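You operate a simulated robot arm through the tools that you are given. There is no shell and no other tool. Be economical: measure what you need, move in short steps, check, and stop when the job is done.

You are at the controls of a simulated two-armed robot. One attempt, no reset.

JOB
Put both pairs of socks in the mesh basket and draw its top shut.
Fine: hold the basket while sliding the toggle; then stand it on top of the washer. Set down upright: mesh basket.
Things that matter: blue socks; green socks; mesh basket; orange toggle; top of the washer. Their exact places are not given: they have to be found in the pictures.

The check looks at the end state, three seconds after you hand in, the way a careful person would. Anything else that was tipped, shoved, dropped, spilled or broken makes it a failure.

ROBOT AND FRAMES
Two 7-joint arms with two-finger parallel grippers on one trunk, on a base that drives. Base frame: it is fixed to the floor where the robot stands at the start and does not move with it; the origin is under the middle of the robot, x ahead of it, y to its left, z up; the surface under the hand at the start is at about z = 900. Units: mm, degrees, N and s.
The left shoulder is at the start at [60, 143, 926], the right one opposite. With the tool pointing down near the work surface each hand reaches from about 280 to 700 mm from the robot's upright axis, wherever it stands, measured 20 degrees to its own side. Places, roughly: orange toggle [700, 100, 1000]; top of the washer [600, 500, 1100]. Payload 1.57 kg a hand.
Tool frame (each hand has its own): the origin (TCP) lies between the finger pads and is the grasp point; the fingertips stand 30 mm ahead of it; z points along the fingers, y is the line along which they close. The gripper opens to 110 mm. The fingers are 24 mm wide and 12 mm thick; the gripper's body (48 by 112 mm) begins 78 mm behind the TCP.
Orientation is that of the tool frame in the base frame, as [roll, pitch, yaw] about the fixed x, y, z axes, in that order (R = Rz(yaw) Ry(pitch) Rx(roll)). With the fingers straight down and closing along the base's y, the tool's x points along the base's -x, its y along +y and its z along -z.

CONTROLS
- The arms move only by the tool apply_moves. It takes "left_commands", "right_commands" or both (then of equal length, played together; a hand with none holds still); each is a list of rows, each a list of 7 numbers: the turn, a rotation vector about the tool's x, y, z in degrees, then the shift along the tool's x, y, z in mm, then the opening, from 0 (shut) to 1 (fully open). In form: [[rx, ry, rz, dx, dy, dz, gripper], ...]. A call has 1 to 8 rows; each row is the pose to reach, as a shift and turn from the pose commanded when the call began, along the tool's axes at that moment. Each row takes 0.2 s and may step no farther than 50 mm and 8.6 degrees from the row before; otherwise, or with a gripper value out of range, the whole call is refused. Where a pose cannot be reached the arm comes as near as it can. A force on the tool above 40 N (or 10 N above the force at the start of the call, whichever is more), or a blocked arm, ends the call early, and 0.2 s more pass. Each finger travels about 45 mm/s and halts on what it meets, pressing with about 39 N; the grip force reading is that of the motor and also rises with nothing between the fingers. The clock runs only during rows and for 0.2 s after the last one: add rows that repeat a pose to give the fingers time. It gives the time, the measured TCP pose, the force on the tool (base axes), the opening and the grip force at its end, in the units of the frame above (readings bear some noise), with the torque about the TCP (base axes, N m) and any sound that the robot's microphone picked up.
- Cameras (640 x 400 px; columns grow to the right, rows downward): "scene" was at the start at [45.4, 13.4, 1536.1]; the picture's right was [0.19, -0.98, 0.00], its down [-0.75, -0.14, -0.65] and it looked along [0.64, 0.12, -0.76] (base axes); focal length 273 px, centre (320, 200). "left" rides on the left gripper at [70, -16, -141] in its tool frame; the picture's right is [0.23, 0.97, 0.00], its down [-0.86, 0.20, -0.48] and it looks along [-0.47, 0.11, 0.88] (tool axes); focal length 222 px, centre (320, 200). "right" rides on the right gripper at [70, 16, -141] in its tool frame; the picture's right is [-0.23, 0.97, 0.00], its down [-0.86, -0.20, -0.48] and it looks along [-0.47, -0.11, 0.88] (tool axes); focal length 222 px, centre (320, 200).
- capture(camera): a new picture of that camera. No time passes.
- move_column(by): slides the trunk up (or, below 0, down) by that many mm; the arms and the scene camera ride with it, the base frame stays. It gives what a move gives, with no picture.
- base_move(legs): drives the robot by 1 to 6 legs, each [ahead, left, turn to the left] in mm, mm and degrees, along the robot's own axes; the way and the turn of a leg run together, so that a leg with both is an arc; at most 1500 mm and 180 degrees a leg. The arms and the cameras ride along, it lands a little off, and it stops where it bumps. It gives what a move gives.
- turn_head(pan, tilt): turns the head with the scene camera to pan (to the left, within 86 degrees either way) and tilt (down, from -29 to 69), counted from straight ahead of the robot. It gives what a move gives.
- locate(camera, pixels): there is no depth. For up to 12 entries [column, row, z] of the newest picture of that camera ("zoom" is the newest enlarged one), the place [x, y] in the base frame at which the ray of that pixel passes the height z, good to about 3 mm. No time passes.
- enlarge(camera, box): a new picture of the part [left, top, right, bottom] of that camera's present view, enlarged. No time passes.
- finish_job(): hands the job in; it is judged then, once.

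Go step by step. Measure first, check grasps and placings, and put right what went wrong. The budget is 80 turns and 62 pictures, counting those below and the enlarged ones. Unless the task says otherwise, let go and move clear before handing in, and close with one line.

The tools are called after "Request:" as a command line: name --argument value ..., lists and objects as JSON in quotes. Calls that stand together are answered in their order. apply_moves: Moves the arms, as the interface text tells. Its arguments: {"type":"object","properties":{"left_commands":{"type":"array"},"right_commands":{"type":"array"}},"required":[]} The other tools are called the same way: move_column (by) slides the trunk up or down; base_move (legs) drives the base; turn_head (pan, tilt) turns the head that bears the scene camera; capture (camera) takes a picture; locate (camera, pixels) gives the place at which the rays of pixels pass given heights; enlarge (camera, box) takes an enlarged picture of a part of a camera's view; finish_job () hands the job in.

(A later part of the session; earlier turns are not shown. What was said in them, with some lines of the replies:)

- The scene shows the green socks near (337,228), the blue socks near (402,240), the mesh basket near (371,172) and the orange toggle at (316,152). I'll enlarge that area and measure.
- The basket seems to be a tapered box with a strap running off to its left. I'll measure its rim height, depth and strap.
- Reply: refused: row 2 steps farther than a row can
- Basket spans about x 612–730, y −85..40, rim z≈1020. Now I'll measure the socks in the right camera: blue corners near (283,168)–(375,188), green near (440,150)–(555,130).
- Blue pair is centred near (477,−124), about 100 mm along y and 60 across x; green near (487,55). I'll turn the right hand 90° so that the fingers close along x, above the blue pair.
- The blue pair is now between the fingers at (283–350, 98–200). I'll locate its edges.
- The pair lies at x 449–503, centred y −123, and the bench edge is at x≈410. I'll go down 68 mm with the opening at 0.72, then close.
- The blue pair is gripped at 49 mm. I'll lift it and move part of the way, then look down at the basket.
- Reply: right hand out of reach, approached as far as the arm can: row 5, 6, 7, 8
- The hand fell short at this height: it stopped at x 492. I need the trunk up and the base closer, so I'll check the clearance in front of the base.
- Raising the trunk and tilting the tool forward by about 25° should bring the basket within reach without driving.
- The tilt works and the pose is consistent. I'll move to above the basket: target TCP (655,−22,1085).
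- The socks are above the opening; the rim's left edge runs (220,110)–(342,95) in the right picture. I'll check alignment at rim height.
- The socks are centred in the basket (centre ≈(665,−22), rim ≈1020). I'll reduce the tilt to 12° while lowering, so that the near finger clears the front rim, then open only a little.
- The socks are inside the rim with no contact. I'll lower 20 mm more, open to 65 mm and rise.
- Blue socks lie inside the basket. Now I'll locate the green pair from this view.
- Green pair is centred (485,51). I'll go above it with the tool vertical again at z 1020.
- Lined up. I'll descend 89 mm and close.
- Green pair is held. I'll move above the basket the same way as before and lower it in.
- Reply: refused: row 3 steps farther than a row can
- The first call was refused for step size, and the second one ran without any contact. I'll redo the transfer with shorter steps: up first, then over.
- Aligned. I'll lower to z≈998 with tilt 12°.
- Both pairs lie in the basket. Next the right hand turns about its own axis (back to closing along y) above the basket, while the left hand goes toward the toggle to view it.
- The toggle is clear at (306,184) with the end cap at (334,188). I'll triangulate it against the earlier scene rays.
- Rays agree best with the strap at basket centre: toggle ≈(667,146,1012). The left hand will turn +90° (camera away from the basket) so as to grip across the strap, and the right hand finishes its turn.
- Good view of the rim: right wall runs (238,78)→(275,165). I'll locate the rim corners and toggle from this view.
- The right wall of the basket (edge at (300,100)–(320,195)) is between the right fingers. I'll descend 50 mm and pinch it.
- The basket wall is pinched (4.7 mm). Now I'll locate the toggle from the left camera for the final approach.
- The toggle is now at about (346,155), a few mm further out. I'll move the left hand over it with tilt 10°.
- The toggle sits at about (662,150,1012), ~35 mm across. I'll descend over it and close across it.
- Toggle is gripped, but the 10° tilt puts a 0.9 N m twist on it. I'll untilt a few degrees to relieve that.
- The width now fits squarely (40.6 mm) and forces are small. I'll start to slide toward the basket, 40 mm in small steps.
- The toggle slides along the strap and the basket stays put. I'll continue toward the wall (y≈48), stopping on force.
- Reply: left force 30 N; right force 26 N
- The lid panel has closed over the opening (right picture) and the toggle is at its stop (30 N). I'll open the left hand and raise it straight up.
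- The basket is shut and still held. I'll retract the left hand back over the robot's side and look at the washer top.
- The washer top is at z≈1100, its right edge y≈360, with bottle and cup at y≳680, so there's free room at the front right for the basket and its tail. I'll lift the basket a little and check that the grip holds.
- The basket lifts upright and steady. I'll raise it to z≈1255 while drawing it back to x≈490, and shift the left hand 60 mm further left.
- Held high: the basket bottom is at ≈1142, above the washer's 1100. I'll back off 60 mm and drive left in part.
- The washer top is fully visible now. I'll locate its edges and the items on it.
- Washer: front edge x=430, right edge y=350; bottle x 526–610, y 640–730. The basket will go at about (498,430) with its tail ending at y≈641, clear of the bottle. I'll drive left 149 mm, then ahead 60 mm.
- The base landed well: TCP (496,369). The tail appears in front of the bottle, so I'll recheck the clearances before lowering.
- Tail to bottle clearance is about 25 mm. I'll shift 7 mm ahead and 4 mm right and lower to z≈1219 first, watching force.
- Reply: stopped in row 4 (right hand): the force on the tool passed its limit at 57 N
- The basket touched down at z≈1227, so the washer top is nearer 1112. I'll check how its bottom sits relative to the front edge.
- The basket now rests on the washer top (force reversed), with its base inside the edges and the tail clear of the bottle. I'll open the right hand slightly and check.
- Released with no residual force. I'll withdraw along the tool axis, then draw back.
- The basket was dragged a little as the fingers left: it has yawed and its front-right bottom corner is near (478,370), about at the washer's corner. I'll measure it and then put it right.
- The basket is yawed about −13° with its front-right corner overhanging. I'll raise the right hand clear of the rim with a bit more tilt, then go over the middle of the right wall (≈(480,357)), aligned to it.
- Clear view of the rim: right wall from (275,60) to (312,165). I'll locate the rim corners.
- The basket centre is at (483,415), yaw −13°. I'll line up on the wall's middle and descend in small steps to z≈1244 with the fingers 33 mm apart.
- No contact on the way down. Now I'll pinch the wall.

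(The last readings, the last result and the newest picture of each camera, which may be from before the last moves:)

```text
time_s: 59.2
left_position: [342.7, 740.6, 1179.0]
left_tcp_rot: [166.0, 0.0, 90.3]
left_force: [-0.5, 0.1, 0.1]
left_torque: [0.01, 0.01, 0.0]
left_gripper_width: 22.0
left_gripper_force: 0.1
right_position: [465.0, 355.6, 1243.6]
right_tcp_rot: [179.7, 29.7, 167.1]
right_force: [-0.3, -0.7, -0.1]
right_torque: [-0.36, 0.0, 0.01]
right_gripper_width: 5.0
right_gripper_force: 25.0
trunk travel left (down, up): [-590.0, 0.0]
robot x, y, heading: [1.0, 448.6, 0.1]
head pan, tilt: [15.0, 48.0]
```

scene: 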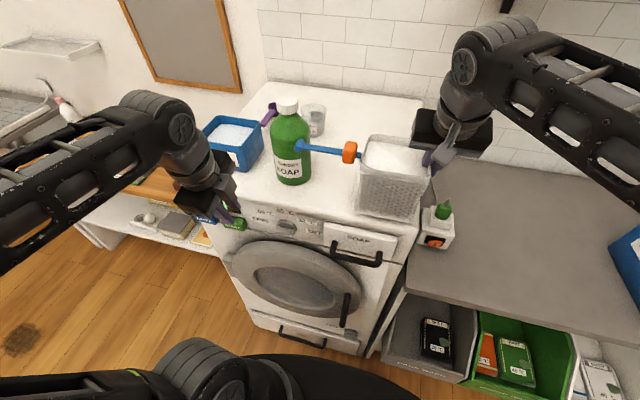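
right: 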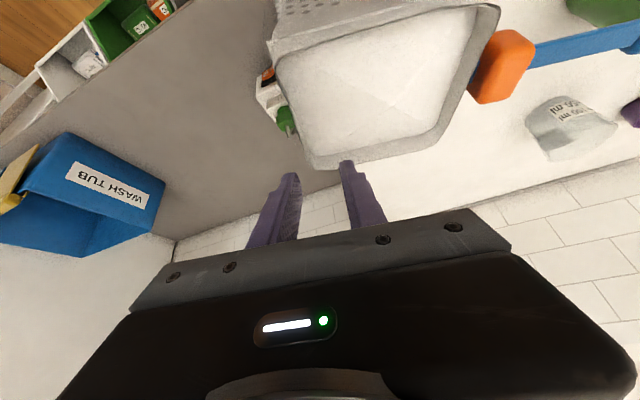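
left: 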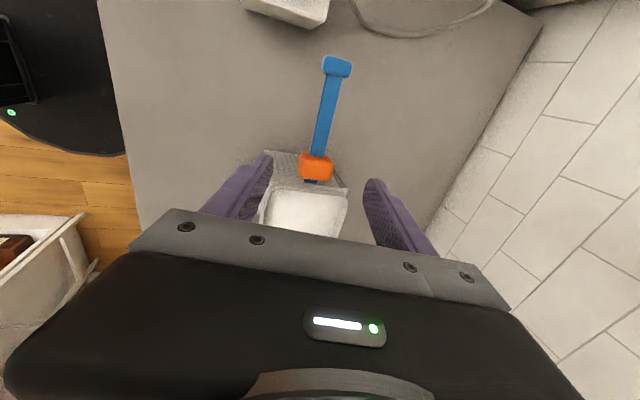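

The wall is pinched (5.0 mm). I'll rotate the basket +21° about its own centre (tail away from the bottle), then shift it inward to centre ≈(512,432), lifted by 2 mm.

Request:
apply_moves --right_commands '[[0, 0, 0, -1, 0, -1.7, 0], [-1.7, 0, -3, -6, 0.5, 1, 0], [-3.5, 0, -6.1, -11, 0.9, 3.9, 0], [-6.9, 0, -12.2, -22.6, 3.1, 10.6, 0], [-10.4, 0, -18.2, -37.7, 7.2, 19.2, 0], [-10.4, 0, -18.2, -40, 16, 20.5, 0], [-10.4, 0, -18.2, -42, 25.2, 21.6, 0], [-10.4, 0, -18.2, -42, 25.2, 21.6, 0]]'

Request:
enlarge --camera "scene" --box '[230, 80, 470, 250]'

```text
time_s: 61.0
left_position: [342.4, 741.0, 1177.8]
left_tcp_rot: [166.0, -0.1, 90.2]
left_force: [0.1, 0.4, -0.5]
left_torque: [-0.03, 0.02, 0.0]
left_gripper_width: 22.4
left_gripper_force: 0.0
right_position: [516.7, 370.2, 1247.4]
right_tcp_rot: [179.8, 29.8, -171.9]
right_force: [-0.5, 0.5, -3.0]
right_torque: [-0.25, -0.04, 0.05]
right_gripper_width: 4.8
right_gripper_force: 25.3
trunk travel left (down, up): [-590.0, 0.0]
robot x, y, heading: [0.8, 450.5, 0.1]
head pan, tilt: [15.0, 48.0]
```

```text
2.35 times, centred on (350, 165) of scene
```

zoom: 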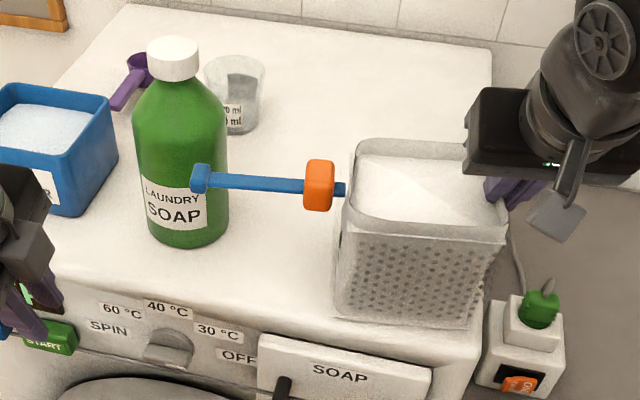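

The basket now stands square and well inside both edges, with its tail away from the bottle. I'll lower the last 3–4 mm and open.

Request:
apply_moves --right_commands '[[0, 0, 0, 0.7, 0, 1.3, 0], [0, 0, 0, 1.5, 0, 2.6, 0], [0, 0, 0, 2, 0, 3.5, 0], [0, 0, 0, 2, 0, 3.5, 0]]'

Request:
locate --camera "zoom" --pixels '[[335, 313, 1112], [480, 328, 1112], [200, 178, 1240], [475, 347, 1112], [300, 320, 1112], [488, 290, 1112]]'

```text
time_s: 62.0
left_position: [341.0, 741.1, 1178.8]
left_tcp_rot: [166.0, 0.0, 90.2]
left_force: [0.4, -0.4, 0.6]
left_torque: [0.01, 0.0, 0.01]
left_gripper_width: 21.8
left_gripper_force: 0.0
right_position: [516.1, 370.0, 1245.1]
right_tcp_rot: [179.7, 30.1, -171.9]
right_force: [2.0, -0.1, 14.8]
right_torque: [-0.45, 0.84, 0.08]
right_gripper_width: 4.8
right_gripper_force: 25.2
trunk travel left (down, up): [-590.0, 0.0]
robot x, y, heading: [1.9, 448.0, 0.1]
head pan, tilt: [15.0, 48.0]
```

```text
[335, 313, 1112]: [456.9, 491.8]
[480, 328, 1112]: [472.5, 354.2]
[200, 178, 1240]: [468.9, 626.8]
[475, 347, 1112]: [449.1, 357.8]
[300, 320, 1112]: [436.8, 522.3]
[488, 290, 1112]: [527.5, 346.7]
```

Seated (15 N contact). I'll open to 33 mm and rise straight up well above the rim before drawing back.

Request:
apply_moves --right_commands '[[0, 0, 0, -0.5, 0, -0.9, 0.1], [0, 0, 0, -0.5, 0, -0.9, 0.3], [0, 0, 0, -0.5, 0, -0.9, 0.3], [0, 0, 0, -10, 0, -17.4, 0.3], [0, 0, 0, -22, 0, -39, 0.3], [0, -6, 0, -32, 0, -56, 0.3], [0, -12, 0, -37, 0, -65, 0.3], [0, -18, 0, -37, 0, -65, 0.3]]'

Request:
enlarge --camera "scene" --box '[230, 80, 470, 250]'

```text
time_s: 63.8
left_position: [341.9, 740.0, 1179.0]
left_tcp_rot: [166.1, -0.1, 90.2]
left_force: [0.1, -0.4, -0.7]
left_torque: [-0.03, 0.0, 0.0]
left_gripper_width: 22.2
left_gripper_force: 0.1
right_position: [514.5, 369.3, 1317.7]
right_tcp_rot: [179.5, 47.9, -172.1]
right_force: [0.5, -0.3, 0.4]
right_torque: [-0.03, 0.01, -0.02]
right_gripper_width: 33.0
right_gripper_force: 0.0
trunk travel left (down, up): [-590.0, 0.0]
robot x, y, heading: [0.6, 448.9, 0.1]
head pan, tilt: [15.0, 48.0]
```

```text
2.35 times, centred on (350, 165) of scene
```

zoom: 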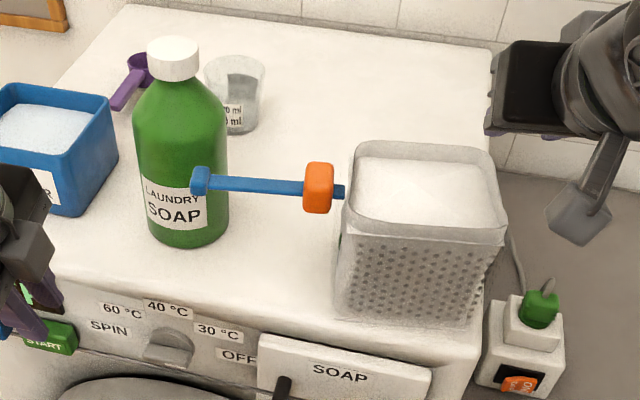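

The basket stayed put, upright and shut. I'll draw the right hand back clear, 120 mm horizontally and slightly up.

Request:
apply_moves --right_commands '[[0, 0, 0, 20, 0, -30, 0.3], [0, 0, 0, 47, 0, -60, 0.3], [0, 0, 0, 76, 0, -92, 0.3]]'

Request:
capture --camera "scene"

```text
time_s: 64.6
left_position: [341.1, 740.8, 1179.0]
left_tcp_rot: [165.9, 0.0, 90.2]
left_force: [-0.3, -0.4, 0.3]
left_torque: [0.0, 0.0, 0.01]
left_gripper_width: 22.1
left_gripper_force: 0.2
right_position: [394.7, 353.8, 1323.2]
right_tcp_rot: [179.6, 47.9, -172.1]
right_force: [-0.2, 0.4, -0.2]
right_torque: [0.01, -0.04, 0.01]
right_gripper_width: 32.8
right_gripper_force: 0.1
trunk travel left (down, up): [-590.0, 0.0]
robot x, y, heading: [-1.1, 453.1, 0.3]
head pan, tilt: [15.0, 48.0]
```

```text
0 pictures are left
```

scene: 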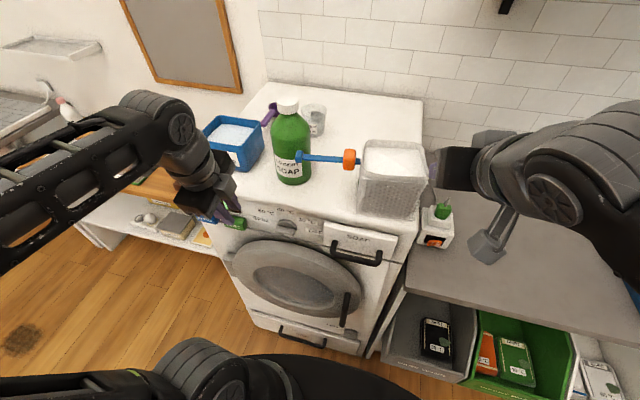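

The last picture shows the basket upright and shut on the washer top, with the bottle, cup and powder tub where they were and both hands clear. I'm handing in.

Request:
finish_job

```text
The job is handed in.
```

Both pairs of socks are in the mesh basket, its top is drawn shut, and it stands upright on the washer with both hands clear. On the first release my fingers dragged it askew, so I gripped it again and straightened it. It now stands close to the washer's front-right corner, and its strap end is roughly 25 mm from the soap bottle.
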